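You operate a simulated robot arm through the tools that you are given. There is no shell and no other tool. Be economical: measure what you need, move in short steps, check, and stop when the job is done.

Carry out the task below with a simulated two-armed robot. There is one attempt and no reset: what you move stays moved.

JOB
Take the lid off the jar that says "PBT" on the loading bed and lay it down there.

The check looks at the end state, three seconds after you hand in, the way a careful person would. Anything else that was tipped, shoved, dropped, spilled or broken makes it a failure. A push-on lid holds only when it is set on centred and level and pressed home; a screw cap is set on level and turned clockwise until tight.

ROBOT AND FRAMES
Two 7-joint arms with two-finger parallel grippers on one trunk, on a base that drives. Base frame: it is fixed to the floor where the robot stands at the start and does not move with it; the origin is under the middle of the robot, x ahead of it, y to its left, z up; the surface under the hand at the start is at about z = 0.85. Units: m, rad, N and s.
The left shoulder is at the start at [0.05, 0.165, 1.23], the right one opposite. With the tool pointing down near the work surface each hand reaches from about 0.1 to 0.68 m from the robot's upright axis, wherever it stands, measured 20 degrees to its own side. Payload 3.91 kg a hand.
The TCP of each hand is the grasp point between the finger pads, 0.03 m short of the fingertips. In the tool frame z runs along the fingers and y along their closing line. Largest opening 0.11 m; finger width 0.02, thickness 0.01; the body of the gripper, 0.048 by 0.112 m, starts 0.055 m behind the TCP.
Orientation is told as [roll, pitch, yaw] about the base's x, y, z axes, in that order, counted from this pose: with the fingers straight down and closing along the base's y, the tool's x points along the base's -x, its y along +y and its z along -z.

CONTROLS
- The arms move only by the tool arm_command. It takes "left_steps", "right_steps" or both (then of equal length, played together; a hand with none holds still); each is a list of rows, each an object of numbers (a shift or turn left out is 0, a gripper value left out holds the last): "dx", "dy", "dz": the shift along the tool's x, y, z in units of 100 mm (1.0 is 100 mm); "ax", "ay", "az": the turn, a rotation vector about the tool's x, y, z in units of 45 degrees (1.0 is 45 degrees); "claw": the opening in per cent of the stroke, from 0 (shut) to 100 (fully open). In form: [{"dx": .., "dy": .., "dz": .., "ax": .., "ay": .., "az": .., "claw": ..}, ...]. A call has 1 to 12 rows; each row is the pose to reach, as a shift and turn from the pose commanded when the call began, along the tool's axes at that moment. A call with a number of a shift or a turn outside -1 to 1 is refused whole. Each row takes 0.2 s and may step no farther than 0.05 m and 0.15 rad from the row before; otherwise, or with a gripper value out of range, the whole call is refused. A pose out of reach is approached as far as the arm can. The call stops where the force on the tool passes 40 N (or 10 N more than at its start, if that is more) or the arm is blocked; 0.2 s more then pass. The fingers move at their own pace (about 0.045 m/s each) and stop on an object; they squeeze with about 36 N. The grip force told is the motor's: it shows also when the fingers shut on nothing. Time passes only in rows, and 0.2 s behind the last, so rows that repeat a pose let the fingers close. The reply holds the time, the measured pose of the TCP, the force on the tool along the base axes, the opening and the grip force, in the units named above and with some noise, with the torque about the TCP (base axes, N m) and any sound that the robot's microphone picked up, and new pictures: "pictures" is both (left out), scene, wrist or none (wrist: the cameras of the hands that moved).
- Cameras (640 x 400 px; columns grow to the right, rows downward): "scene" is now at [0.1089, -0.0324, 1.3989]; the picture's right is [-0.40, -0.92, 0.00], its down [-0.56, 0.24, -0.80] and it looks along [0.73, -0.31, -0.61] (base axes); focal length 283 px, centre (320, 200). "left" rides on the left gripper at [0.072, -0.017, -0.103] in its tool frame; the picture's right is [0.23, 0.97, 0.00], its down [-0.76, 0.18, -0.62] and it looks along [-0.61, 0.14, 0.78] (tool axes); focal length 222 px, centre (320, 200). "right" rides on the right gripper at [0.073, 0.017, -0.103] in its tool frame; the picture's right is [-0.23, 0.97, 0.00], its down [-0.76, -0.18, -0.62] and it looks along [-0.61, -0.14, 0.78] (tool axes); focal length 222 px, centre (320, 200). There is no depth. A picture from a camera that has moved, and an enlarged one, comes with that camera's place and axes in the base frame and with its lens.
- move_column(by): slides the trunk up (or, below 0, down) by that many m; the arms and the scene camera ride with it, the base frame stays. It gives what a move gives, with no picture.
- steer(legs): drives the robot by 1 to 6 legs, each [ahead, left, turn to the left] in m, m and rad, along the robot's own axes; the way and the turn of a leg run together, so that a leg with both is an arc; at most 1.5 m and 3.142 rad a leg. The arms and the cameras ride along, it lands a little off, and it stops where it bumps. It gives what a move gives, and a new picture of the scene camera.
- head_to(pan, tilt): turns the head with the scene camera to pan (to the left, within 1.396 rad either way) and tilt (down, from -0.506 to 1.204), counted from straight ahead of the robot. It gives what a move gives, and a new picture of the scene camera.
- zoom(camera, box): a new picture of the part [left, top, right, bottom] of that camera's present view, enlarged. The clock stands still meanwhile.
- sign_off(): hands the job in; it is judged then, once.

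Work in short steps. Places have to be worked out from the pictures, the camera data and where the tool is seen: move nearer, look again, correct. Check each grasp and each placing, and mend what went wrong. You have 120 turns and 260 pictures in all, those below and enlarged ones among them. Open the grippers and draw the arms clear of the work before you hand the job in, unless the task says otherwise; then end with one line.

The tools are called after "Emit:" by a JSON object that holds its "fn" and its "kwargs". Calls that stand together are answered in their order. arm_command: Moves the arms, as the interface text tells. Its arguments: {"type":"object","properties":{"left_steps":{"type":"array"},"right_steps":{"type":"array"},"pictures":{"type":"string","enum":["both","scene","wrist","none"]}},"required":[]} The other tools are called the same way: move_column (by) slides the trunk up or down; steer (legs) drives the base; head_to (pan, tilt) turns the head that bears the scene camera; zoom (camera, box) takes an enlarged picture of a part of a camera's view; sign_off () hands the job in.

At the start:

```text
clock: 0.0
left_ee_pos: [0.35, 0.0404, 1.2268]
left_orientation: [-0.001, 0.001, 0.001]
left_ft_force: [-0.2, 0.2, 0.2]
left_torque: [-0.01, -0.04, 0.02]
left_width: 0.11
left_gripper_force: 0.0
right_ee_pos: [0.3992, -0.3977, 1.1347]
right_orientation: [0.001, 0.002, -0.002]
right_ft_force: [-0.6, -0.4, 0.4]
right_torque: [0.0, -0.01, 0.04]
right_width: 0.1098
right_gripper_force: 0.0
trunk travel left (down, up): [-0.45, 0.053]
robot x, y, heading: [0.0022, -0.0013, 0.003]
head pan, tilt: [-0.407, 0.651]
```

scene: 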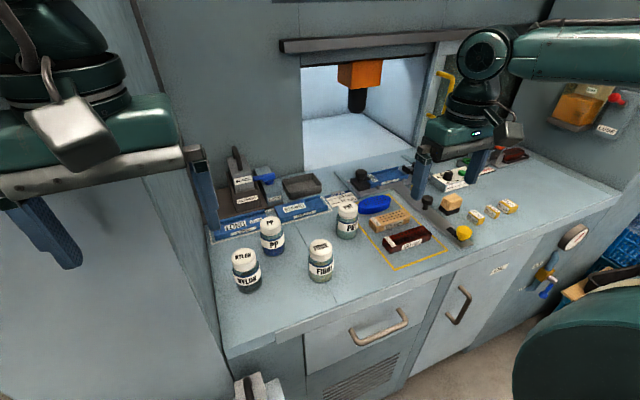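
right: 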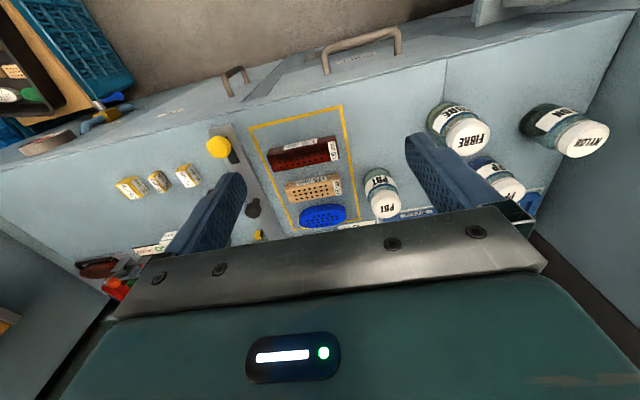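
left: 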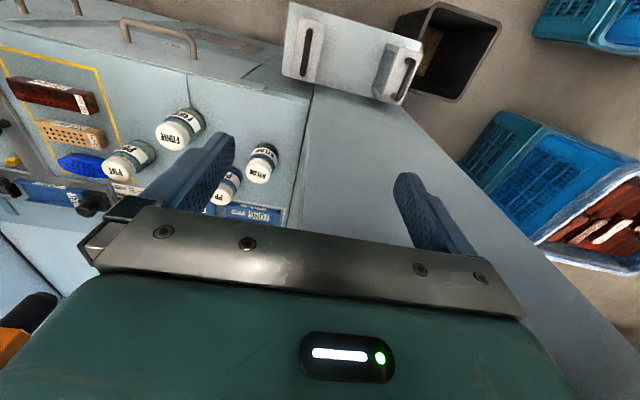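

I'll look closely at the jars and the labels first to identify PBT and the loading bed.

Emit:
{"fn": "zoom", "kwargs": {"camera": "scene", "box": [200, 140, 480, 315]}}

Emit:
{"fn": "zoom", "kwargs": {"camera": "right", "box": [200, 80, 440, 230]}}

```text
2.29 times, centred on (340, 228) of scene
camera zoom: at [0.1089, -0.0324, 1.3989], right [-0.4, -0.92, 0.0], down [-0.56, 0.24, -0.8], along [0.73, -0.31, -0.61], focal length 646 px, centre (274, 137)
```

zoom: 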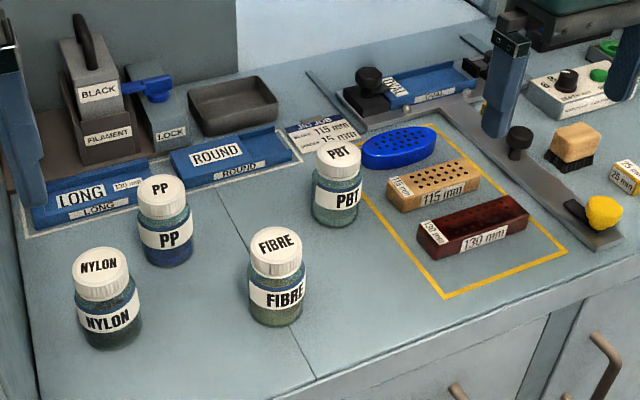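

```text
2.67 times, centred on (320, 155) of right
camera zoom: at [0.3259, -0.3823, 1.2384], right [0.23, 0.97, 0.0], down [0.76, -0.18, 0.62], along [0.61, -0.14, -0.78], focal length 592 px, centre (320, 320)
```

zoom: 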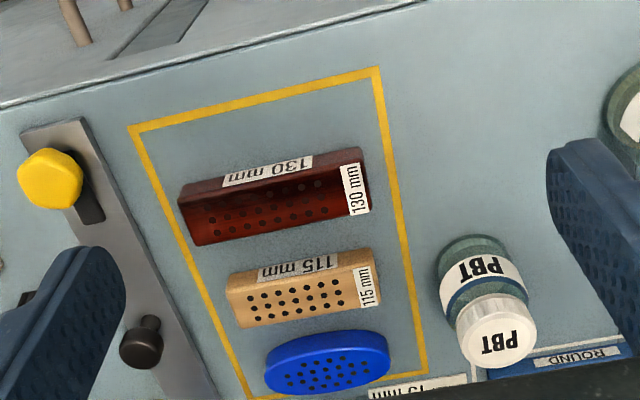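

PBT is the jar at about (0.605, -0.325). I probably need to drive to the right so that both arms can reach it, so I'll check the room on that side and look closely at the jar.

Emit:
{"fn": "zoom", "kwargs": {"camera": "scene", "box": [320, 190, 384, 230]}}

Emit:
{"fn": "head_to", "kwargs": {"pan": -1.0, "tilt": 0.9}}

```text
10.00 times, centred on (352, 210) of scene
camera zoom: at [0.1089, -0.0324, 1.3989], right [-0.4, -0.92, 0.0], down [-0.56, 0.24, -0.8], along [0.73, -0.31, -0.61], focal length 2826 px, centre (0, 100)
```

zoom: 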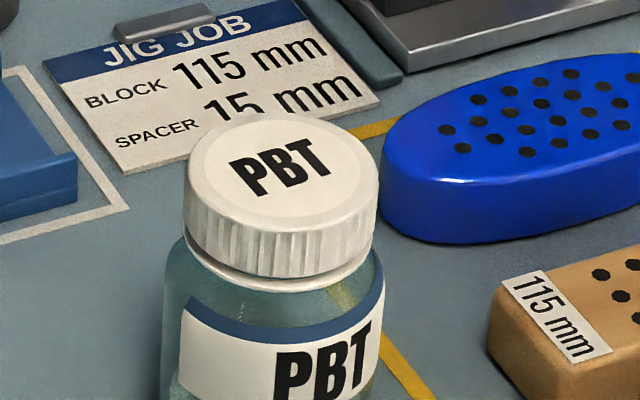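

```text
clock: 1.0
left_ee_pos: [0.3504, 0.041, 1.2263]
left_orientation: [-0.002, 0.0, 0.003]
left_ft_force: [0.8, 0.6, -1.1]
left_torque: [0.02, -0.01, 0.02]
left_width: 0.1099
left_gripper_force: 0.0
right_ee_pos: [0.3993, -0.3969, 1.135]
right_orientation: [0.0, 0.0, -0.003]
right_ft_force: [-0.5, 0.7, -0.2]
right_torque: [-0.01, 0.03, -0.02]
right_width: 0.1101
right_gripper_force: 0.0
trunk travel left (down, up): [-0.45, 0.053]
robot x, y, heading: [0.0015, -0.0011, 0.0]
head pan, tilt: [-1.0, 0.901]
camera scene: at [0.0701, -0.0616, 1.3785], right [-0.84, -0.54, 0.0], down [-0.42, 0.66, -0.62], along [0.34, -0.52, -0.78], focal length 283 px, centre (320, 200)
```

scene: 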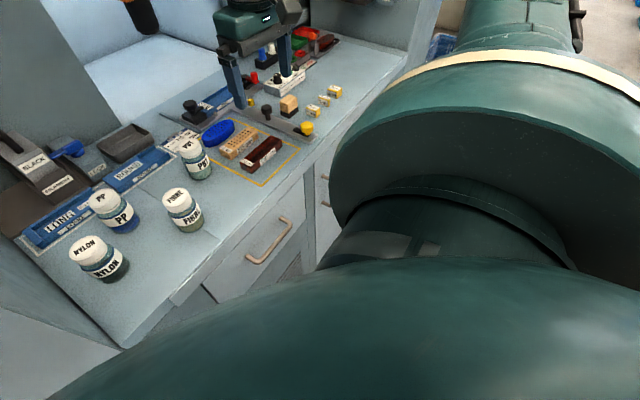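

The jar is about 58 mm wide and 82 mm tall, with a ribbed lid about 51 mm across and 17 mm high, so probably a screw cap. I'll drive right and slightly ahead so both arms can work on it, one holding the body and one turning the lid.

Emit:
{"fn": "steer", "kwargs": {"legs": [[0, -0.3, 0]]}}

Emit:
{"fn": "steer", "kwargs": {"legs": [[0.05, 0, 0]]}}

Emit:
{"fn": "head_to", "kwargs": {"pan": 0.0, "tilt": 0.8}}

```text
clock: 4.2
left_ee_pos: [0.3503, -0.2611, 1.2261]
left_orientation: [0.0, -0.001, 0.003]
left_ft_force: [-0.4, -0.2, 0.1]
left_torque: [-0.01, -0.02, 0.01]
left_width: 0.1099
left_gripper_force: 0.0
right_ee_pos: [0.3995, -0.6991, 1.1345]
right_orientation: [0.0, 0.0, -0.001]
right_ft_force: [-0.1, -0.3, 0.5]
right_torque: [0.0, -0.01, 0.0]
right_width: 0.1102
right_gripper_force: 0.0
trunk travel left (down, up): [-0.45, 0.053]
robot x, y, heading: [0.0011, -0.3007, -0.001]
head pan, tilt: [-1.0, 0.901]
camera scene: at [0.0699, -0.363, 1.3785], right [-0.84, -0.54, 0.0], down [-0.42, 0.66, -0.62], along [0.34, -0.52, -0.78], focal length 283 px, centre (320, 200)
```

scene: 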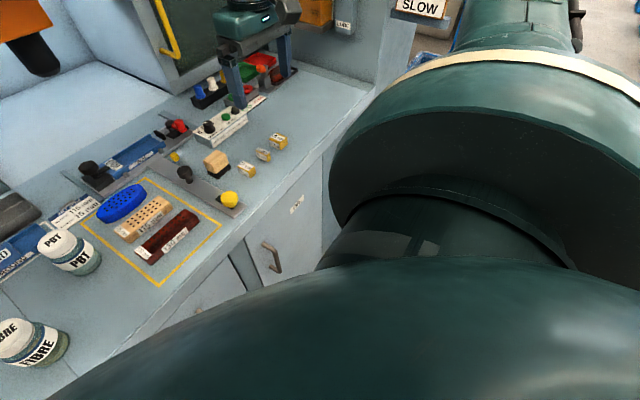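

```text
clock: 5.2
left_ee_pos: [0.3837, -0.2644, 1.2313]
left_orientation: [0.003, -0.014, 0.002]
left_ft_force: [-0.2, 0.3, -0.2]
left_torque: [0.01, -0.02, 0.0]
left_width: 0.1103
left_gripper_force: 0.1
right_ee_pos: [0.4344, -0.7029, 1.1395]
right_orientation: [0.004, -0.017, -0.003]
right_ft_force: [-0.1, 0.1, 0.6]
right_torque: [-0.02, 0.02, 0.03]
right_width: 0.1102
right_gripper_force: 0.1
trunk travel left (down, up): [-0.45, 0.053]
robot x, y, heading: [0.0516, -0.3007, 0.004]
head pan, tilt: [-1.0, 0.901]
camera scene: at [0.1013, -0.3676, 1.3788], right [-0.84, -0.54, -0.02], down [-0.41, 0.66, -0.63], along [0.35, -0.52, -0.78], focal length 283 px, centre (320, 200)
```

scene: 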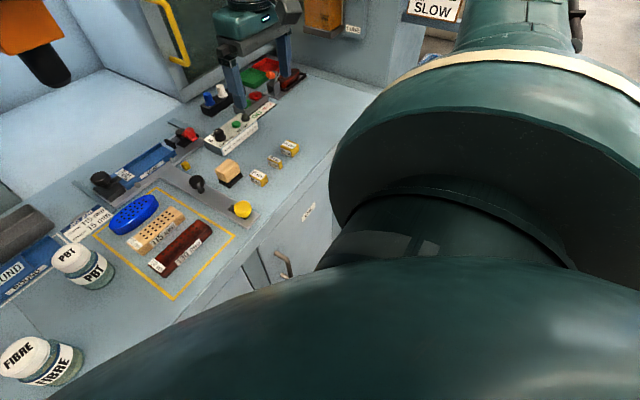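

```text
clock: 6.4
left_ee_pos: [0.3842, -0.2649, 1.2307]
left_orientation: [0.004, -0.014, 0.003]
left_ft_force: [0.3, 0.4, 0.4]
left_torque: [0.01, -0.01, -0.04]
left_width: 0.11
left_gripper_force: 0.1
right_ee_pos: [0.435, -0.7036, 1.1393]
right_orientation: [0.003, -0.016, 0.002]
right_ft_force: [-0.1, 0.7, -0.1]
right_torque: [0.02, 0.04, -0.02]
right_width: 0.11
right_gripper_force: 0.0
trunk travel left (down, up): [-0.45, 0.053]
robot x, y, heading: [0.0499, -0.3018, -0.001]
head pan, tilt: [0.0, 0.799]
camera scene: at [0.1414, -0.3046, 1.388], right [0.0, -1.0, 0.0], down [-0.71, 0.0, -0.71], along [0.71, 0.0, -0.71], focal length 283 px, centre (320, 200)
```

scene: 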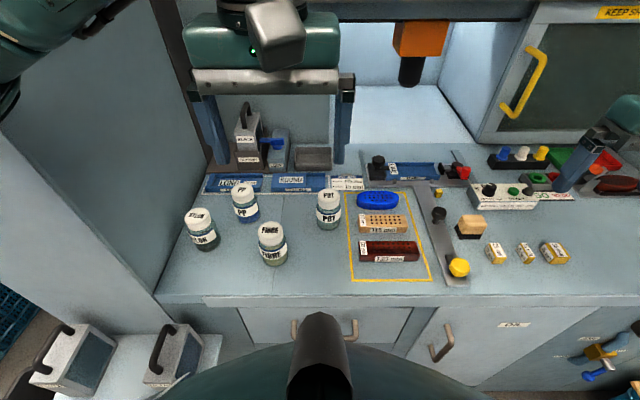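

After the forward leg the hands moved only 34 mm and are pitched back by about 0.015 rad, so the base may be pressing on something. I'll back off a little and compare.

Emit:
{"fn": "steer", "kwargs": {"legs": [[-0.025, 0, 0]]}}

```text
clock: 7.1
left_ee_pos: [0.3856, -0.2645, 1.2301]
left_orientation: [0.003, -0.013, 0.007]
left_ft_force: [-0.2, 0.0, -0.2]
left_torque: [0.0, -0.01, 0.02]
left_width: 0.1101
left_gripper_force: 0.0
right_ee_pos: [0.4372, -0.7035, 1.1383]
right_orientation: [0.005, -0.011, 0.001]
right_ft_force: [-0.3, 0.6, 1.6]
right_torque: [0.0, -0.02, 0.0]
right_width: 0.1099
right_gripper_force: 0.0
trunk travel left (down, up): [-0.45, 0.053]
robot x, y, heading: [0.0455, -0.3032, 0.007]
head pan, tilt: [0.0, 0.799]
stopped in leg 1: the robot was blocked; the commanded pose is now the measured one
camera scene: at [0.1432, -0.3053, 1.3879], right [0.0, -1.0, 0.0], down [-0.71, 0.0, -0.71], along [0.71, 0.01, -0.71], focal length 283 px, centre (320, 200)
```

scene: 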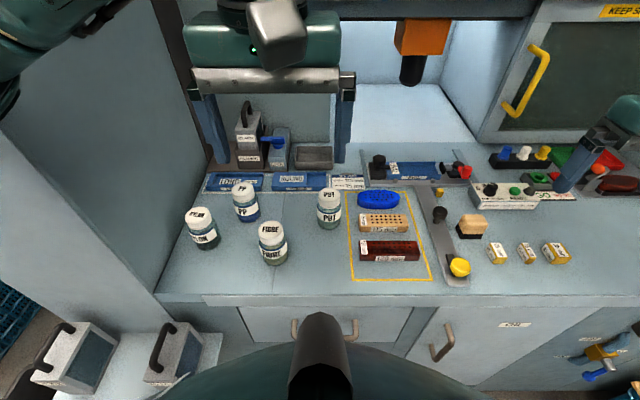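

Backing off got blocked after only a few mm. I'll look down and around to see what the base is touching.

Emit:
{"fn": "head_to", "kwargs": {"pan": 0.6, "tilt": 1.2}}

Emit:
{"fn": "head_to", "kwargs": {"pan": 0.0, "tilt": 1.2}}

Emit:
{"fn": "head_to", "kwargs": {"pan": -0.6, "tilt": 1.2}}

```text
clock: 8.1
left_ee_pos: [0.3856, -0.2651, 1.2309]
left_orientation: [0.004, -0.013, 0.006]
left_ft_force: [-0.1, -0.3, 0.0]
left_torque: [0.0, 0.01, -0.02]
left_width: 0.1101
left_gripper_force: 0.0
right_ee_pos: [0.4363, -0.7027, 1.138]
right_orientation: [0.005, -0.014, 0.0]
right_ft_force: [0.2, -0.6, 1.3]
right_torque: [-0.01, -0.02, 0.04]
right_width: 0.1099
right_gripper_force: 0.0
trunk travel left (down, up): [-0.45, 0.053]
robot x, y, heading: [0.0497, -0.3032, -0.001]
head pan, tilt: [0.6, 1.201]
camera scene: at [0.1083, -0.2736, 1.3599], right [0.57, -0.82, 0.0], down [-0.76, -0.53, -0.38], along [0.31, 0.21, -0.93], focal length 283 px, centre (320, 200)
```

scene: 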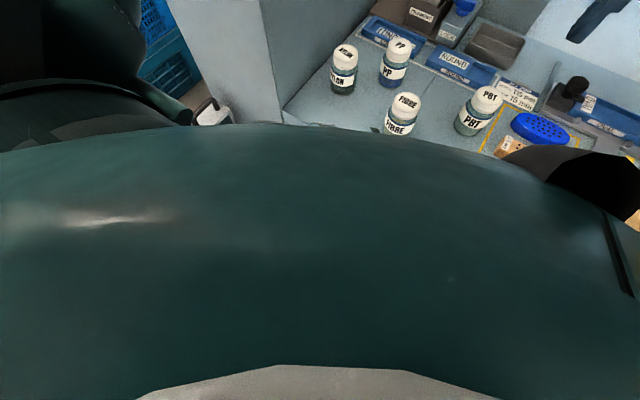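

```text
clock: 9.1
left_ee_pos: [0.3846, -0.2655, 1.2311]
left_orientation: [0.005, -0.011, 0.007]
left_ft_force: [0.4, 0.7, 0.4]
left_torque: [-0.01, -0.01, -0.02]
left_width: 0.1102
left_gripper_force: 0.0
right_ee_pos: [0.4357, -0.7038, 1.1395]
right_orientation: [0.006, -0.013, 0.0]
right_ft_force: [0.8, -0.1, 0.2]
right_torque: [-0.03, 0.05, 0.01]
right_width: 0.1098
right_gripper_force: 0.0
trunk travel left (down, up): [-0.45, 0.053]
robot x, y, heading: [0.0495, -0.304, -0.001]
head pan, tilt: [0.0, 1.201]
camera scene: at [0.1182, -0.3051, 1.3598], right [0.0, -1.0, 0.0], down [-0.93, 0.0, -0.38], along [0.38, 0.01, -0.93], focal length 283 px, centre (320, 200)
```

scene: 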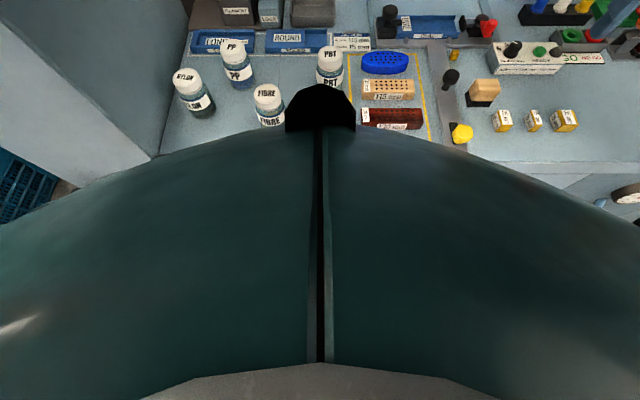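

```text
clock: 10.1
left_ee_pos: [0.3854, -0.265, 1.2305]
left_orientation: [0.003, -0.012, 0.004]
left_ft_force: [0.8, 0.9, -0.7]
left_torque: [0.01, 0.02, -0.04]
left_width: 0.11
left_gripper_force: 0.0
right_ee_pos: [0.4363, -0.7027, 1.1387]
right_orientation: [0.005, -0.014, 0.0]
right_ft_force: [0.1, 0.2, -0.7]
right_torque: [0.01, -0.02, 0.01]
right_width: 0.11
right_gripper_force: 0.1
trunk travel left (down, up): [-0.45, 0.053]
robot x, y, heading: [0.0467, -0.3033, 0.004]
head pan, tilt: [-0.6, 1.201]
camera scene: at [0.1085, -0.3368, 1.3595], right [-0.56, -0.83, -0.01], down [-0.77, 0.53, -0.37], along [0.31, -0.2, -0.93], focal length 283 px, centre (320, 200)
```

scene: 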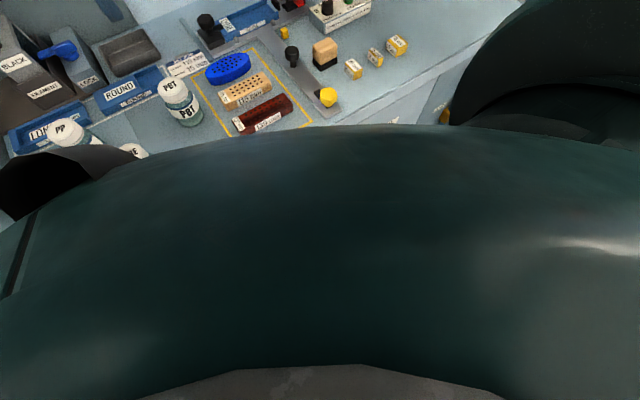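

The chest hides the base. I'll try backing off again with a longer leg, since the first attempt may have read the release of the contact as a block.

Emit:
{"fn": "steer", "kwargs": {"legs": [[-0.04, 0, 0]]}}

```text
clock: 11.0
left_ee_pos: [0.3573, -0.2601, 1.2254]
left_orientation: [-0.001, 0.001, 0.005]
left_ft_force: [-1.4, -0.1, 1.1]
left_torque: [0.01, -0.01, 0.04]
left_width: 0.1098
left_gripper_force: 0.0
right_ee_pos: [0.4076, -0.6978, 1.137]
right_orientation: [0.001, -0.003, 0.001]
right_ft_force: [0.3, 0.2, 0.4]
right_torque: [0.0, -0.03, -0.01]
right_width: 0.1102
right_gripper_force: 0.0
trunk travel left (down, up): [-0.45, 0.053]
robot x, y, heading: [0.0115, -0.3032, 0.001]
head pan, tilt: [-0.6, 1.201]
camera scene: at [0.0827, -0.3311, 1.3587], right [-0.56, -0.83, 0.0], down [-0.77, 0.53, -0.36], along [0.3, -0.2, -0.93], focal length 283 px, centre (320, 200)
```

scene: 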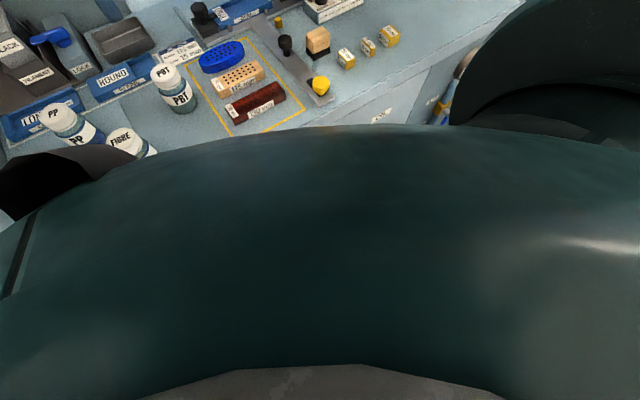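

The base is clear again and level. I'll turn the head to the jar and get a fresh fix.

Emit:
{"fn": "head_to", "kwargs": {"pan": 0.0, "tilt": 0.75}}

Emit:
{"fn": "zoom", "kwargs": {"camera": "scene", "box": [260, 150, 420, 250]}}

```text
clock: 12.0
left_ee_pos: [0.3597, -0.26, 1.2264]
left_orientation: [-0.001, 0.001, 0.007]
left_ft_force: [-0.2, -0.5, 0.4]
left_torque: [0.01, -0.01, 0.0]
left_width: 0.1099
left_gripper_force: 0.0
right_ee_pos: [0.4092, -0.6985, 1.1343]
right_orientation: [0.0, 0.001, 0.0]
right_ft_force: [-0.2, 0.2, -1.0]
right_torque: [0.0, 0.0, 0.02]
right_width: 0.1101
right_gripper_force: 0.1
trunk travel left (down, up): [-0.45, 0.053]
robot x, y, heading: [0.0069, -0.2997, 0.003]
head pan, tilt: [0.0, 0.75]
camera scene: at [0.1205, -0.3, 1.3904], right [0.0, -1.0, 0.0], down [-0.68, 0.0, -0.73], along [0.73, 0.0, -0.68], focal length 283 px, centre (320, 200)
```

scene: 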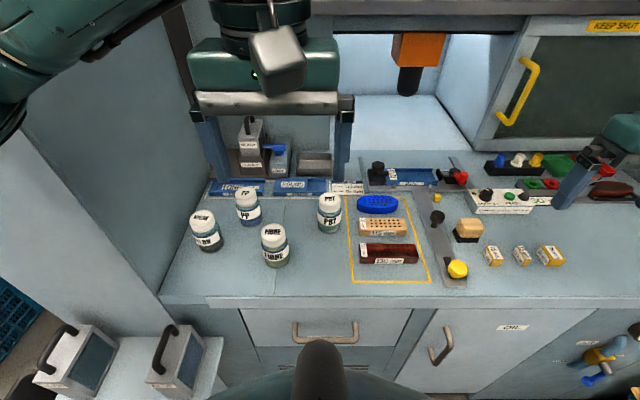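

```text
4.00 times, centred on (340, 200) of scene
camera zoom: at [0.1205, -0.3, 1.3904], right [0.0, -1.0, 0.0], down [-0.68, 0.0, -0.73], along [0.73, 0.0, -0.68], focal length 1130 px, centre (240, 200)
```

zoom: 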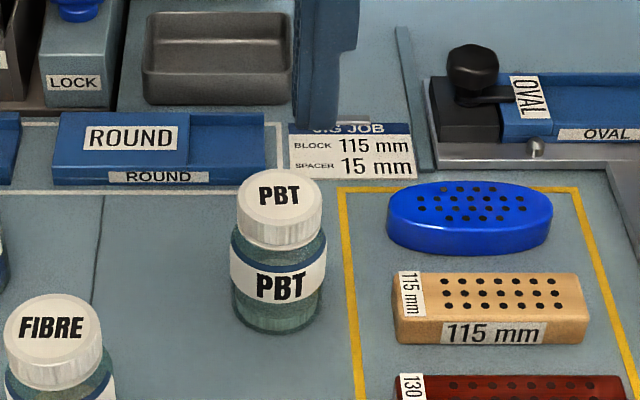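

Jar axis is at about (0.608, -0.325) with the lid top at about 0.935. I'll move the left hand in front of and above it, tilted 45° forward, to hold the jar body.

Emit:
{"fn": "arm_command", "kwargs": {"left_steps": [{"dx": -0.15, "dy": -0.107, "dz": 0.16, "ay": -0.166, "claw": 77}, {"dx": -0.3, "dy": -0.215, "dz": 0.33, "ay": -0.333}, {"dx": -0.45, "dy": -0.322, "dz": 0.5, "ay": -0.5}, {"dx": -0.6, "dy": -0.43, "dz": 0.66, "ay": -0.666}, {"dx": -0.75, "dy": -0.537, "dz": 0.83, "ay": -0.833}, {"dx": -0.9, "dy": -0.645, "dz": 1.0, "ay": -1.0}]}}

```text
clock: 13.4
left_ee_pos: [0.45, -0.3252, 1.125]
left_orientation: [-0.001, -0.786, 0.005]
left_ft_force: [0.0, 0.1, 0.6]
left_torque: [0.0, -0.02, -0.02]
left_width: 0.085
left_gripper_force: 0.0
right_ee_pos: [0.4077, -0.7002, 1.1352]
right_orientation: [0.0, 0.0, 0.0]
right_ft_force: [-0.3, 0.5, 0.8]
right_torque: [0.01, 0.01, -0.01]
right_width: 0.1099
right_gripper_force: 0.2
trunk travel left (down, up): [-0.45, 0.053]
robot x, y, heading: [0.0089, -0.3022, -0.002]
head pan, tilt: [0.0, 0.75]
camera scene: at [0.1207, -0.3002, 1.3904], right [0.0, -1.0, 0.0], down [-0.68, 0.0, -0.73], along [0.73, 0.0, -0.68], focal length 283 px, centre (320, 200)
camera left: at [0.3262, -0.3423, 1.1465], right [-0.16, 0.97, -0.16], down [0.1, 0.18, 0.98], along [0.98, 0.14, -0.12], focal length 222 px, centre (320, 200)
```

scene: 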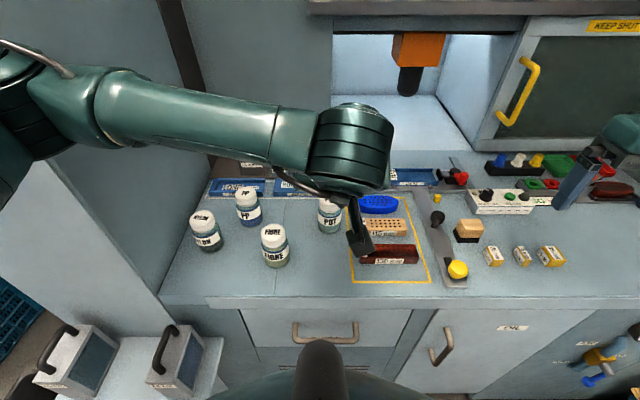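
left: 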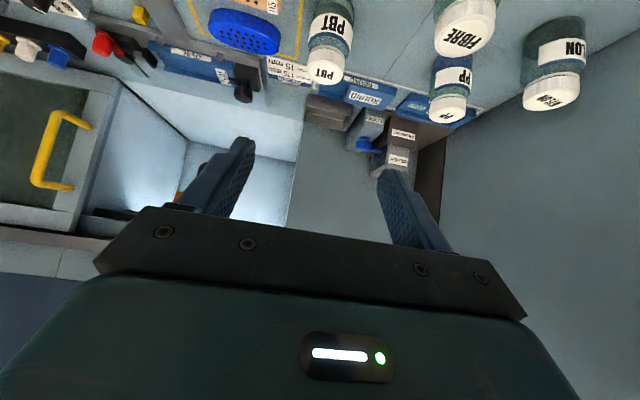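

The tilt came out well. I'll continue down to just before the pre-grasp point, on the line through the jar.

Emit:
{"fn": "arm_command", "kwargs": {"left_steps": [{"dx": 0.22, "dz": 0.33}, {"dx": 0.44, "dz": 0.66}, {"dx": 0.65, "dz": 1.0}, {"dx": 0.65, "dz": 1.0}]}}

```text
clock: 14.4
left_ee_pos: [0.4737, -0.3248, 1.0089]
left_orientation: [-0.002, -0.783, 0.009]
left_ft_force: [-0.3, -0.3, 0.3]
left_torque: [-0.03, -0.02, 0.03]
left_width: 0.0845
left_gripper_force: 0.0
right_ee_pos: [0.4077, -0.6994, 1.1357]
right_orientation: [0.001, 0.0, -0.001]
right_ft_force: [-0.2, -0.4, 1.3]
right_torque: [0.0, -0.02, -0.01]
right_width: 0.1102
right_gripper_force: 0.0
trunk travel left (down, up): [-0.45, 0.053]
robot x, y, heading: [0.0129, -0.3015, -0.001]
head pan, tilt: [0.0, 0.75]
camera scene: at [0.1203, -0.2999, 1.3904], right [0.0, -1.0, 0.0], down [-0.68, 0.0, -0.73], along [0.73, 0.0, -0.68], focal length 283 px, centre (320, 200)
camera left: at [0.3503, -0.341, 1.03], right [-0.17, 0.97, -0.16], down [0.1, 0.18, 0.98], along [0.98, 0.15, -0.13], focal length 222 px, centre (320, 200)
```

scene: 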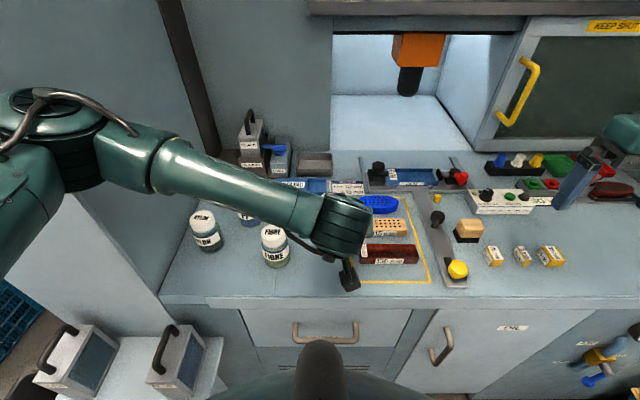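
left: 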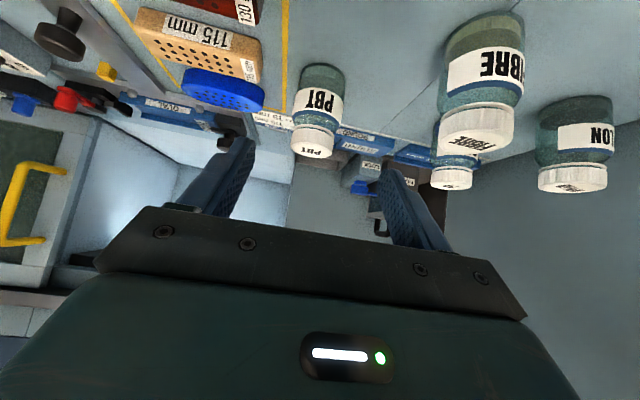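

The hand is aligned with the jar in y. I'll advance 100 mm along the fingers and check before closing in around the jar.

Emit:
{"fn": "arm_command", "kwargs": {"left_steps": [{"dz": 0.25}, {"dz": 0.5}, {"dz": 0.75}, {"dz": 1.0}, {"dz": 1.0}]}}

Emit:
{"fn": "zoom", "kwargs": {"camera": "scene", "box": [260, 150, 420, 250]}}

```text
clock: 15.6
left_ee_pos: [0.5428, -0.3252, 0.938]
left_orientation: [-0.001, -0.783, 0.005]
left_ft_force: [0.0, 0.4, -1.6]
left_torque: [-0.02, -0.01, -0.02]
left_width: 0.0848
left_gripper_force: 0.0
right_ee_pos: [0.4081, -0.6981, 1.1365]
right_orientation: [0.002, 0.0, 0.001]
right_ft_force: [-0.6, -0.4, 0.8]
right_torque: [0.0, -0.02, 0.0]
right_width: 0.1102
right_gripper_force: 0.1
trunk travel left (down, up): [-0.45, 0.053]
robot x, y, heading: [0.0093, -0.3021, 0.001]
head pan, tilt: [0.0, 0.75]
camera scene: at [0.1204, -0.2998, 1.3904], right [0.0, -1.0, 0.0], down [-0.68, 0.0, -0.73], along [0.73, 0.0, -0.68], focal length 283 px, centre (320, 200)
camera left: at [0.4202, -0.3409, 0.9602], right [-0.17, 0.97, -0.16], down [0.1, 0.18, 0.98], along [0.98, 0.15, -0.13], focal length 222 px, centre (320, 200)
```

scene: 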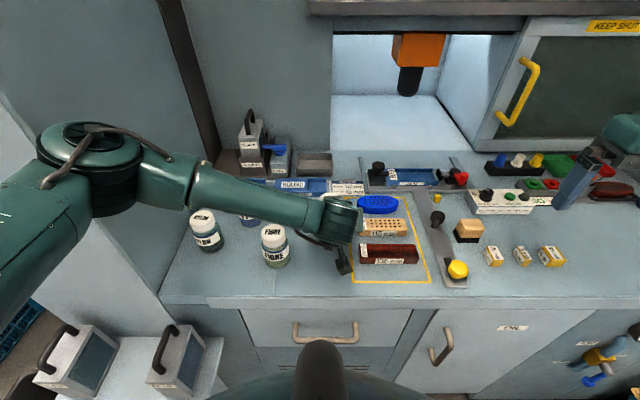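
left: 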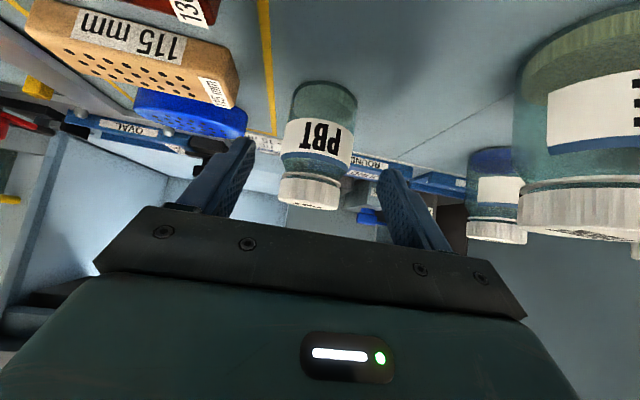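

```text
4.00 times, centred on (340, 200) of scene
camera zoom: at [0.1204, -0.2998, 1.3904], right [0.0, -1.0, 0.0], down [-0.68, 0.0, -0.73], along [0.73, 0.0, -0.68], focal length 1130 px, centre (240, 200)
```

zoom: 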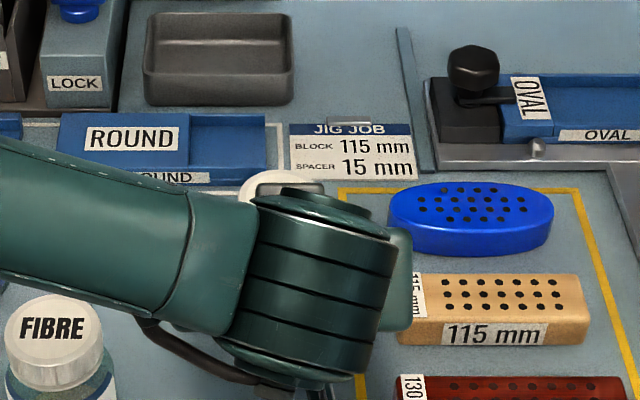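

The jar sits centred between the fingers. I'll advance the last 73 mm and stop if there is contact.

Emit:
{"fn": "arm_command", "kwargs": {"left_steps": [{"dz": 0.2}, {"dz": 0.4}, {"dz": 0.57}, {"dz": 0.73}, {"dz": 0.73}]}}

Emit:
{"fn": "zoom", "kwargs": {"camera": "left", "box": [160, 40, 480, 240]}}

```text
clock: 16.8
left_ee_pos: [0.5953, -0.3249, 0.8854]
left_orientation: [-0.001, -0.783, 0.005]
left_ft_force: [-0.2, 0.0, -0.5]
left_torque: [-0.04, 0.0, 0.01]
left_width: 0.0847
left_gripper_force: 0.0
right_ee_pos: [0.4094, -0.6987, 1.1356]
right_orientation: [0.0, 0.002, -0.001]
right_ft_force: [-0.9, 0.2, -1.2]
right_torque: [0.0, -0.01, -0.03]
right_width: 0.1101
right_gripper_force: 0.0
trunk travel left (down, up): [-0.45, 0.053]
robot x, y, heading: [0.0069, -0.3002, 0.004]
head pan, tilt: [0.0, 0.75]
camera scene: at [0.1204, -0.2998, 1.3904], right [0.0, -1.0, 0.0], down [-0.68, 0.0, -0.73], along [0.73, 0.0, -0.68], focal length 283 px, centre (320, 200)
camera left: at [0.4719, -0.3418, 0.9077], right [-0.17, 0.97, -0.16], down [0.1, 0.18, 0.98], along [0.98, 0.15, -0.13], focal length 222 px, centre (320, 200)
```

scene: 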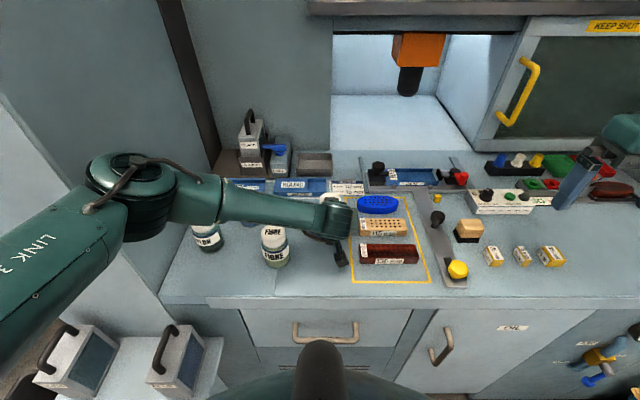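
left: 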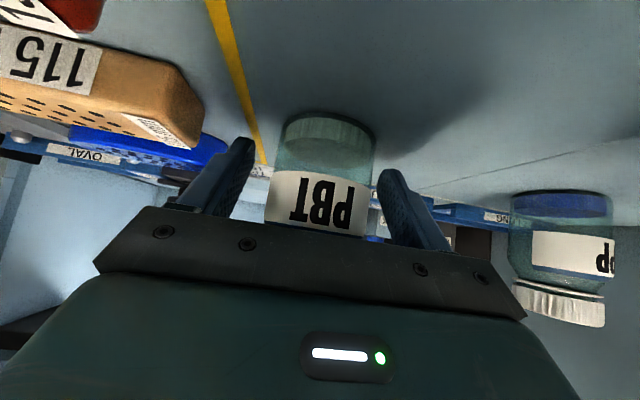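

```text
2.00 times, centred on (320, 140) of left
camera zoom: at [0.4719, -0.3418, 0.9077], right [-0.17, 0.97, -0.16], down [0.1, 0.18, 0.98], along [0.98, 0.15, -0.13], focal length 444 px, centre (320, 320)
```

zoom: 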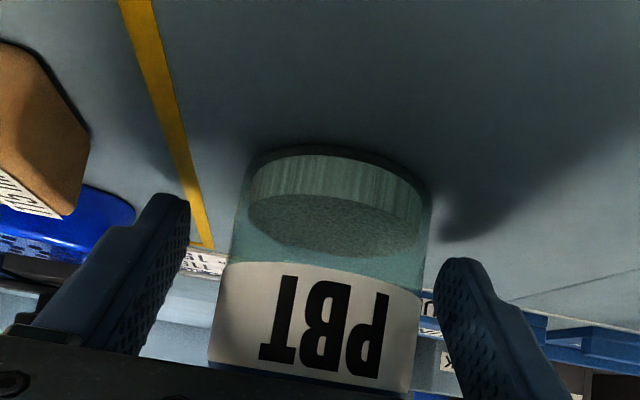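

The jar axis is about 4 mm to the left of the hand centre. I'll shift by that, then close on the body.

Emit:
{"fn": "arm_command", "kwargs": {"left_steps": [{"dy": 0.04}, {"dy": 0.04, "claw": 45}, {"dy": 0.04, "claw": 45}, {"dy": 0.04, "claw": 45}, {"dy": 0.04, "claw": 45}, {"dy": 0.04, "claw": 45}]}}

Emit:
{"fn": "zoom", "kwargs": {"camera": "left", "box": [160, 40, 480, 240]}}

```text
clock: 18.2
left_ee_pos: [0.5949, -0.3211, 0.8866]
left_orientation: [-0.001, -0.78, 0.004]
left_ft_force: [-1.2, -0.7, -0.6]
left_torque: [0.0, 0.02, 0.0]
left_width: 0.0571
left_gripper_force: 36.1
right_ee_pos: [0.4082, -0.6994, 1.136]
right_orientation: [0.0, -0.001, 0.001]
right_ft_force: [-0.6, 0.2, -0.7]
right_torque: [0.0, -0.01, -0.03]
right_width: 0.11
right_gripper_force: 0.1
trunk travel left (down, up): [-0.45, 0.053]
robot x, y, heading: [0.0093, -0.3027, -0.003]
head pan, tilt: [0.0, 0.75]
camera scene: at [0.1205, -0.2999, 1.3904], right [0.0, -1.0, 0.0], down [-0.68, 0.0, -0.73], along [0.73, 0.0, -0.68], focal length 283 px, centre (320, 200)
camera left: at [0.4714, -0.3377, 0.9078], right [-0.17, 0.97, -0.16], down [0.1, 0.18, 0.98], along [0.98, 0.15, -0.13], focal length 222 px, centre (320, 200)
```

scene: 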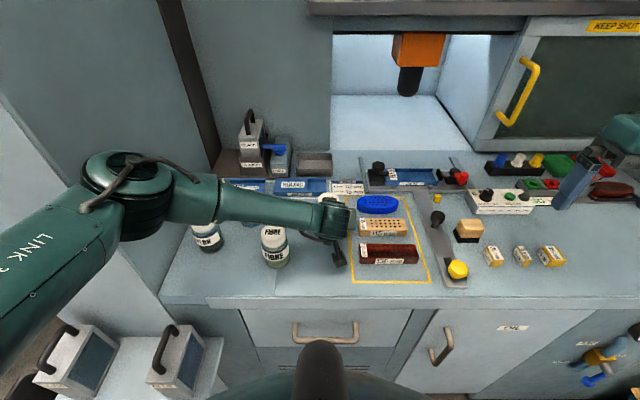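
left: 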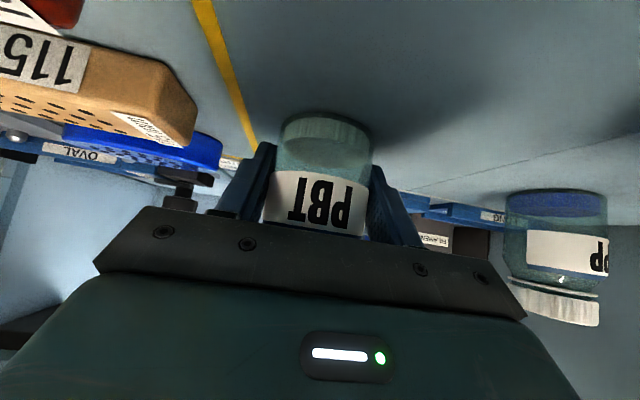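

```text
2.00 times, centred on (320, 140) of left
camera zoom: at [0.4714, -0.3377, 0.9078], right [-0.17, 0.97, -0.16], down [0.1, 0.18, 0.98], along [0.98, 0.15, -0.13], focal length 444 px, centre (320, 320)
```

zoom: 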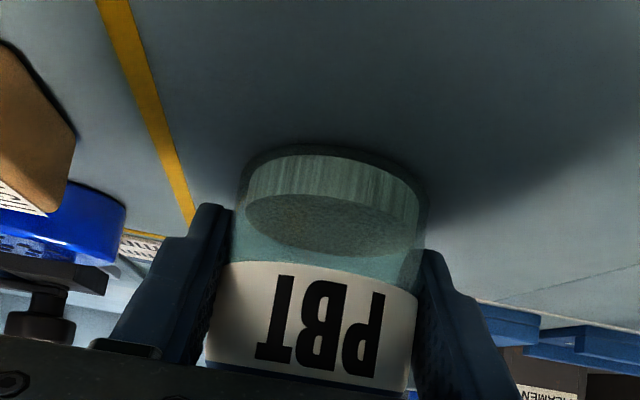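

The jar is held (57 mm, 36 N). To keep the right hand's camera housing clear of the left wrist, I want the right hand turned about 180° so that its camera faces away from the robot. I'll test that rotation in free space, raising the hand a bit.

Emit:
{"fn": "arm_command", "kwargs": {"right_steps": [{"dz": -0.1, "az": -0.166}, {"dz": -0.2, "az": -0.333}, {"dz": -0.3, "az": -0.5}, {"dz": -0.3, "az": -0.666}, {"dz": -0.3, "az": -0.833}, {"dz": -0.3, "az": -1.0}], "pictures": "none"}}

Emit:
{"fn": "arm_command", "kwargs": {"right_steps": [{"az": -0.166}, {"az": -0.333}, {"az": -0.5}, {"az": -0.666}, {"az": -0.833}, {"az": -1.0}], "pictures": "none"}}

Emit:
{"fn": "arm_command", "kwargs": {"right_steps": [{"az": -0.166}, {"az": -0.333}, {"az": -0.5}, {"az": -0.666}, {"az": -0.833}, {"az": -1.0}], "pictures": "scene"}}

```text
clock: 19.6
left_ee_pos: [0.5949, -0.3216, 0.8863]
left_orientation: [-0.001, -0.783, 0.003]
left_ft_force: [-0.7, -1.2, -0.6]
left_torque: [0.02, 0.03, 0.01]
left_width: 0.0572
left_gripper_force: 35.8
right_ee_pos: [0.4085, -0.6983, 1.1649]
right_orientation: [0.0, 0.0, 0.789]
right_ft_force: [-0.2, -0.2, -0.2]
right_torque: [-0.01, -0.01, -0.04]
right_width: 0.1103
right_gripper_force: 0.0
trunk travel left (down, up): [-0.45, 0.053]
robot x, y, heading: [0.0104, -0.3052, 0.001]
head pan, tilt: [0.0, 0.75]
```

```text
clock: 21.0
left_ee_pos: [0.5959, -0.3222, 0.8855]
left_orientation: [-0.001, -0.783, 0.007]
left_ft_force: [0.3, -0.2, 0.1]
left_torque: [0.01, -0.05, -0.03]
left_width: 0.0572
left_gripper_force: 35.8
right_ee_pos: [0.4091, -0.6987, 1.1646]
right_orientation: [-0.002, 0.001, 1.576]
right_ft_force: [-0.8, 0.6, 0.7]
right_torque: [0.0, 0.03, -0.03]
right_width: 0.1101
right_gripper_force: 0.1
trunk travel left (down, up): [-0.45, 0.053]
robot x, y, heading: [0.0064, -0.3029, 0.001]
head pan, tilt: [0.0, 0.75]
```

```text
clock: 22.4
left_ee_pos: [0.5944, -0.3216, 0.8859]
left_orientation: [0.0, -0.785, 0.007]
left_ft_force: [-0.5, 1.1, -0.5]
left_torque: [0.02, 0.01, 0.01]
left_width: 0.057
left_gripper_force: 36.3
right_ee_pos: [0.4084, -0.6999, 1.1651]
right_orientation: [-0.001, 0.0, 2.359]
right_ft_force: [-0.1, -0.7, 0.2]
right_torque: [-0.01, 0.0, -0.02]
right_width: 0.1097
right_gripper_force: 0.0
trunk travel left (down, up): [-0.45, 0.053]
robot x, y, heading: [0.0088, -0.3027, -0.001]
head pan, tilt: [0.0, 0.75]
camera scene: at [0.1206, -0.2998, 1.3904], right [0.0, -1.0, 0.0], down [-0.68, 0.0, -0.73], along [0.73, 0.0, -0.68], focal length 283 px, centre (320, 200)
```

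scene: 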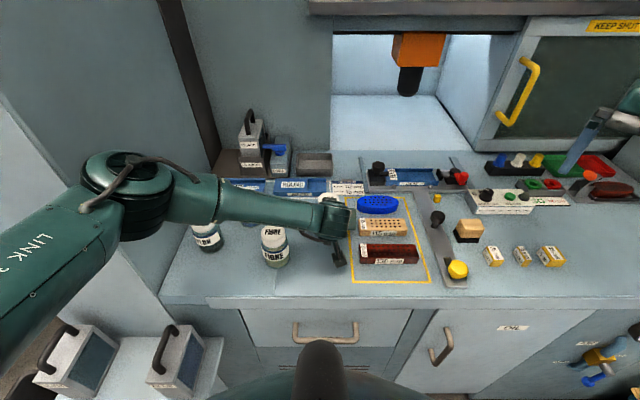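

Yaw 135° works; I'll test how far it goes on.

Emit:
{"fn": "arm_command", "kwargs": {"right_steps": [{"az": -0.166}, {"az": -0.333}, {"az": -0.5}, {"az": -0.666}, {"az": -0.833}, {"az": -1.0}], "pictures": "none"}}

Emit:
{"fn": "arm_command", "kwargs": {"right_steps": [{"az": -0.166}, {"az": -0.333}, {"az": -0.5}, {"az": -0.666}, {"az": -0.833}, {"az": -1.0}], "pictures": "none"}}

```text
clock: 23.8
left_ee_pos: [0.5949, -0.3217, 0.8862]
left_orientation: [-0.002, -0.782, 0.006]
left_ft_force: [-0.2, 0.1, 0.2]
left_torque: [0.02, -0.01, 0.03]
left_width: 0.057
left_gripper_force: 35.7
right_ee_pos: [0.4087, -0.6984, 1.1661]
right_orientation: [0.0, 0.0, -3.138]
right_ft_force: [0.2, 0.0, -0.3]
right_torque: [0.01, -0.02, -0.03]
right_width: 0.1099
right_gripper_force: 0.0
trunk travel left (down, up): [-0.45, 0.053]
robot x, y, heading: [0.0063, -0.3011, 0.0]
head pan, tilt: [0.0, 0.75]
```

```text
clock: 25.2
left_ee_pos: [0.595, -0.3218, 0.8854]
left_orientation: [-0.003, -0.784, 0.007]
left_ft_force: [-0.5, 0.3, 0.1]
left_torque: [0.06, -0.04, 0.0]
left_width: 0.0569
left_gripper_force: 36.2
right_ee_pos: [0.3627, -0.6013, 1.1683]
right_orientation: [0.006, -0.005, -2.365]
right_ft_force: [-0.1, 0.2, 0.6]
right_torque: [0.01, -0.03, 0.01]
right_width: 0.1101
right_gripper_force: 0.1
right hand out of reach, approached as far as the arm can: row 3, 4, 5, 6
trunk travel left (down, up): [-0.45, 0.053]
robot x, y, heading: [0.0118, -0.2997, 0.002]
head pan, tilt: [0.0, 0.75]
```

The limit lies a bit past 180° here, and it should be higher nearer the jar. I'll turn back 45° and see the commanded pose.

Emit:
{"fn": "arm_command", "kwargs": {"right_steps": [{"az": 0.166}, {"az": 0.333}, {"az": 0.5}, {"az": 0.666}, {"az": 0.833}, {"az": 1.0}], "pictures": "none"}}

```text
clock: 26.6
left_ee_pos: [0.5958, -0.3212, 0.8866]
left_orientation: [-0.001, -0.784, 0.007]
left_ft_force: [-0.2, 1.2, 0.0]
left_torque: [-0.01, 0.0, -0.04]
left_width: 0.0572
left_gripper_force: 35.7
right_ee_pos: [0.364, -0.6008, 1.169]
right_orientation: [-0.001, 0.0, 3.139]
right_ft_force: [-0.3, 0.2, 0.2]
right_torque: [-0.01, -0.01, 0.0]
right_width: 0.1101
right_gripper_force: 0.1
trunk travel left (down, up): [-0.45, 0.053]
robot x, y, heading: [0.0113, -0.3034, 0.003]
head pan, tilt: [0.0, 0.75]
```

Now I bring the right hand towards a point above the lid, first ahead and then to the left, staying high.

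Emit:
{"fn": "arm_command", "kwargs": {"right_steps": [{"dx": 0.33}, {"dx": 0.66}, {"dx": 1.0}], "pictures": "none"}}

Emit:
{"fn": "arm_command", "kwargs": {"right_steps": [{"dx": 0.33, "dy": -0.3}, {"dx": 0.66, "dy": -0.6}, {"dx": 1.0, "dy": -0.9}], "pictures": "none"}}

Emit:
{"fn": "arm_command", "kwargs": {"right_steps": [{"dx": 0.15, "dy": -0.33}, {"dx": 0.3, "dy": -0.66}, {"dx": 0.44, "dy": -1.0}, {"dx": 0.44, "dy": -1.0}], "pictures": "both"}}

```text
clock: 27.4
left_ee_pos: [0.595, -0.321, 0.8857]
left_orientation: [-0.001, -0.784, 0.007]
left_ft_force: [0.7, 0.3, 0.1]
left_torque: [-0.02, 0.02, 0.03]
left_width: 0.0572
left_gripper_force: 36.1
right_ee_pos: [0.4666, -0.6015, 1.1686]
right_orientation: [0.0, -0.001, 3.143]
right_ft_force: [0.8, 0.2, 0.5]
right_torque: [0.01, 0.01, 0.0]
right_width: 0.1102
right_gripper_force: 0.1
trunk travel left (down, up): [-0.45, 0.053]
robot x, y, heading: [0.0073, -0.3028, 0.001]
head pan, tilt: [0.0, 0.75]
```

```text
clock: 28.2
left_ee_pos: [0.596, -0.3217, 0.886]
left_orientation: [-0.002, -0.783, 0.007]
left_ft_force: [0.3, -0.6, 0.6]
left_torque: [0.0, 0.01, 0.01]
left_width: 0.0573
left_gripper_force: 36.5
right_ee_pos: [0.5573, -0.5187, 1.1665]
right_orientation: [-0.001, -0.001, 3.14]
right_ft_force: [-0.1, -0.1, -0.3]
right_torque: [-0.02, -0.02, -0.02]
right_width: 0.11
right_gripper_force: 0.0
right hand out of reach, approached as far as the arm can: row 3
trunk travel left (down, up): [-0.45, 0.053]
robot x, y, heading: [0.0088, -0.3043, 0.004]
head pan, tilt: [0.0, 0.75]
```

```text
clock: 29.2
left_ee_pos: [0.5949, -0.3209, 0.8864]
left_orientation: [-0.001, -0.783, 0.006]
left_ft_force: [-0.8, -0.2, -0.3]
left_torque: [-0.02, 0.01, -0.01]
left_width: 0.057
left_gripper_force: 35.7
right_ee_pos: [0.5279, -0.4793, 1.1598]
right_orientation: [0.0, 0.002, -3.141]
right_ft_force: [1.0, 0.4, 0.7]
right_torque: [-0.01, 0.02, 0.0]
right_width: 0.1101
right_gripper_force: 0.0
right hand out of reach, approached as far as the arm can: row 1, 2, 3, 4
trunk travel left (down, up): [-0.45, 0.053]
robot x, y, heading: [0.0107, -0.3013, 0.002]
head pan, tilt: [0.0, 0.75]
camera scene: at [0.1205, -0.2999, 1.3904], right [0.0, -1.0, 0.0], down [-0.68, 0.0, -0.73], along [0.73, 0.0, -0.68], focal length 283 px, centre (320, 200)
camera right: at [0.5992, -0.498, 1.2632], right [-0.23, -0.97, 0.0], down [-0.76, 0.18, 0.62], along [-0.61, 0.14, -0.78], focal length 222 px, centre (320, 200)
```

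scene: 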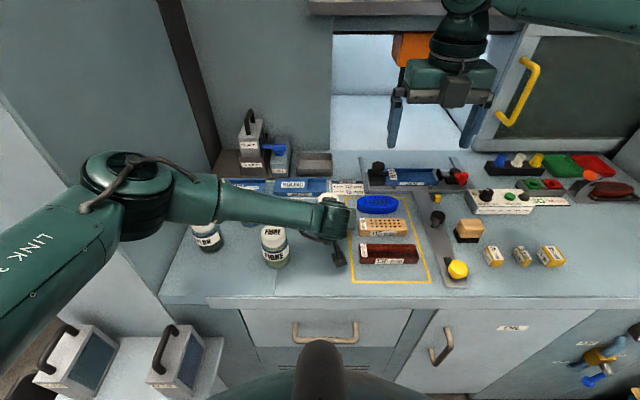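
right: 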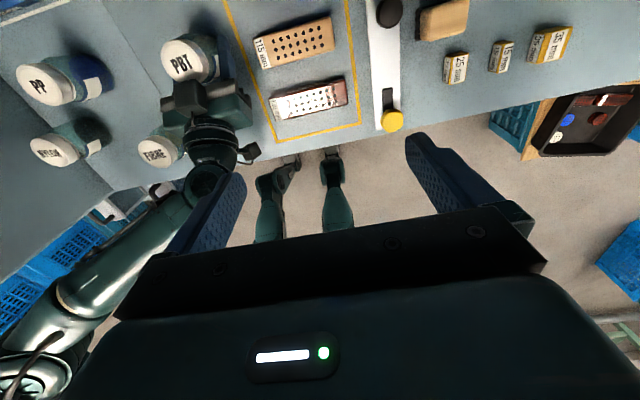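

The right hand is hitting a reach limit with yaw 180°. The wrist view shows the left hand well behind the PBT lid. I'll unwind the yaw to about 140° and try again.

Emit:
{"fn": "arm_command", "kwargs": {"right_steps": [{"az": 0.166}, {"az": 0.333}, {"az": 0.5}, {"az": 0.666}, {"az": 0.833}, {"az": 0.9}], "pictures": "none"}}

Emit:
{"fn": "arm_command", "kwargs": {"right_steps": [{"dx": 0.02, "dy": -0.32}, {"dx": 0.04, "dy": -0.64}, {"dx": 0.05, "dy": -0.96}], "pictures": "none"}}

```text
clock: 30.6
left_ee_pos: [0.5946, -0.3218, 0.887]
left_orientation: [0.0, -0.783, 0.008]
left_ft_force: [-0.7, 0.8, 0.1]
left_torque: [0.01, 0.01, 0.0]
left_width: 0.0571
left_gripper_force: 36.3
right_ee_pos: [0.5273, -0.48, 1.1645]
right_orientation: [0.001, -0.001, 2.434]
right_ft_force: [-0.4, 0.3, -0.6]
right_torque: [0.0, 0.0, -0.02]
right_width: 0.1101
right_gripper_force: 0.0
trunk travel left (down, up): [-0.45, 0.053]
robot x, y, heading: [0.0109, -0.3012, 0.0]
head pan, tilt: [0.0, 0.75]
```

```text
clock: 31.4
left_ee_pos: [0.5953, -0.3217, 0.8857]
left_orientation: [-0.001, -0.784, 0.007]
left_ft_force: [-0.2, 0.4, -0.3]
left_torque: [0.01, -0.03, -0.01]
left_width: 0.0571
left_gripper_force: 35.9
right_ee_pos: [0.5275, -0.4783, 1.1595]
right_orientation: [0.001, 0.0, 2.436]
right_ft_force: [-0.6, 0.0, -0.4]
right_torque: [-0.01, -0.01, -0.01]
right_width: 0.1103
right_gripper_force: 0.0
right hand out of reach, approached as far as the arm can: row 1, 2, 3
trunk travel left (down, up): [-0.45, 0.053]
robot x, y, heading: [0.0068, -0.3, 0.004]
head pan, tilt: [0.0, 0.75]
```

It's the arm's reach at this height rather than the yaw. I'll lower the hand here (blocks below top out near 0.89) and try outward again at z≈1.04.

Emit:
{"fn": "arm_command", "kwargs": {"right_steps": [{"dz": 0.3}, {"dz": 0.6}, {"dz": 0.9}, {"dz": 1.0}], "pictures": "none"}}

Emit:
{"fn": "arm_command", "kwargs": {"right_steps": [{"dx": 0.3, "dy": -0.26}, {"dx": 0.45, "dy": -0.4}], "pictures": "both"}}

```text
clock: 32.4
left_ee_pos: [0.5949, -0.3218, 0.8869]
left_orientation: [-0.002, -0.784, 0.006]
left_ft_force: [-1.1, 0.4, -0.7]
left_torque: [0.03, -0.01, 0.02]
left_width: 0.057
left_gripper_force: 35.7
right_ee_pos: [0.5168, -0.4829, 1.0623]
right_orientation: [-0.002, -0.001, 2.434]
right_ft_force: [-0.7, 0.1, 0.0]
right_torque: [-0.02, 0.02, -0.01]
right_width: 0.1095
right_gripper_force: 0.1
right hand out of reach, approached as far as the arm can: row 3, 4
trunk travel left (down, up): [-0.45, 0.053]
robot x, y, heading: [0.0052, -0.3013, 0.002]
head pan, tilt: [0.0, 0.75]
```

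```text
clock: 33.0
left_ee_pos: [0.595, -0.3208, 0.8861]
left_orientation: [-0.002, -0.784, 0.005]
left_ft_force: [-0.1, 0.1, 0.6]
left_torque: [0.0, -0.03, 0.01]
left_width: 0.057
left_gripper_force: 36.3
right_ee_pos: [0.5406, -0.5054, 1.0715]
right_orientation: [0.0, 0.001, 2.435]
right_ft_force: [0.7, 0.6, -0.1]
right_torque: [0.0, 0.04, -0.01]
right_width: 0.1098
right_gripper_force: 0.0
right hand out of reach, approached as far as the arm can: row 1, 2
trunk travel left (down, up): [-0.45, 0.053]
robot x, y, heading: [0.0115, -0.299, 0.003]
head pan, tilt: [0.0, 0.75]
camera scene: at [0.1206, -0.2999, 1.3904], right [0.0, -1.0, 0.0], down [-0.68, 0.0, -0.73], along [0.73, 0.0, -0.68], focal length 283 px, centre (320, 200)
camera right: at [0.5834, -0.5667, 1.1752], right [-0.8, -0.59, 0.0], down [-0.46, 0.63, 0.62], along [-0.37, 0.5, -0.78], focal length 222 px, centre (320, 200)
```

scene: 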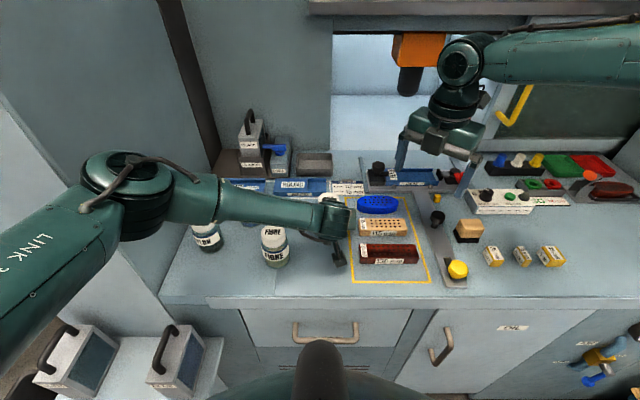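
right: 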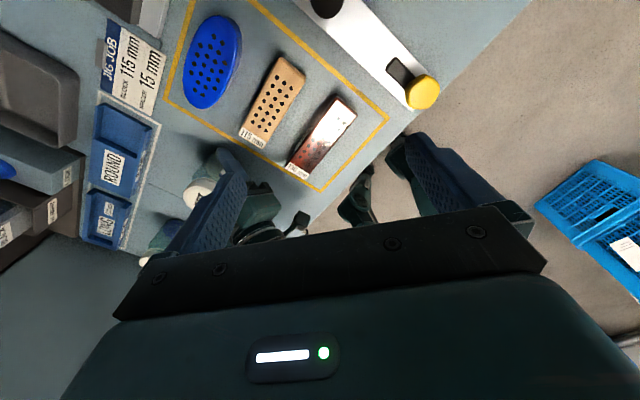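

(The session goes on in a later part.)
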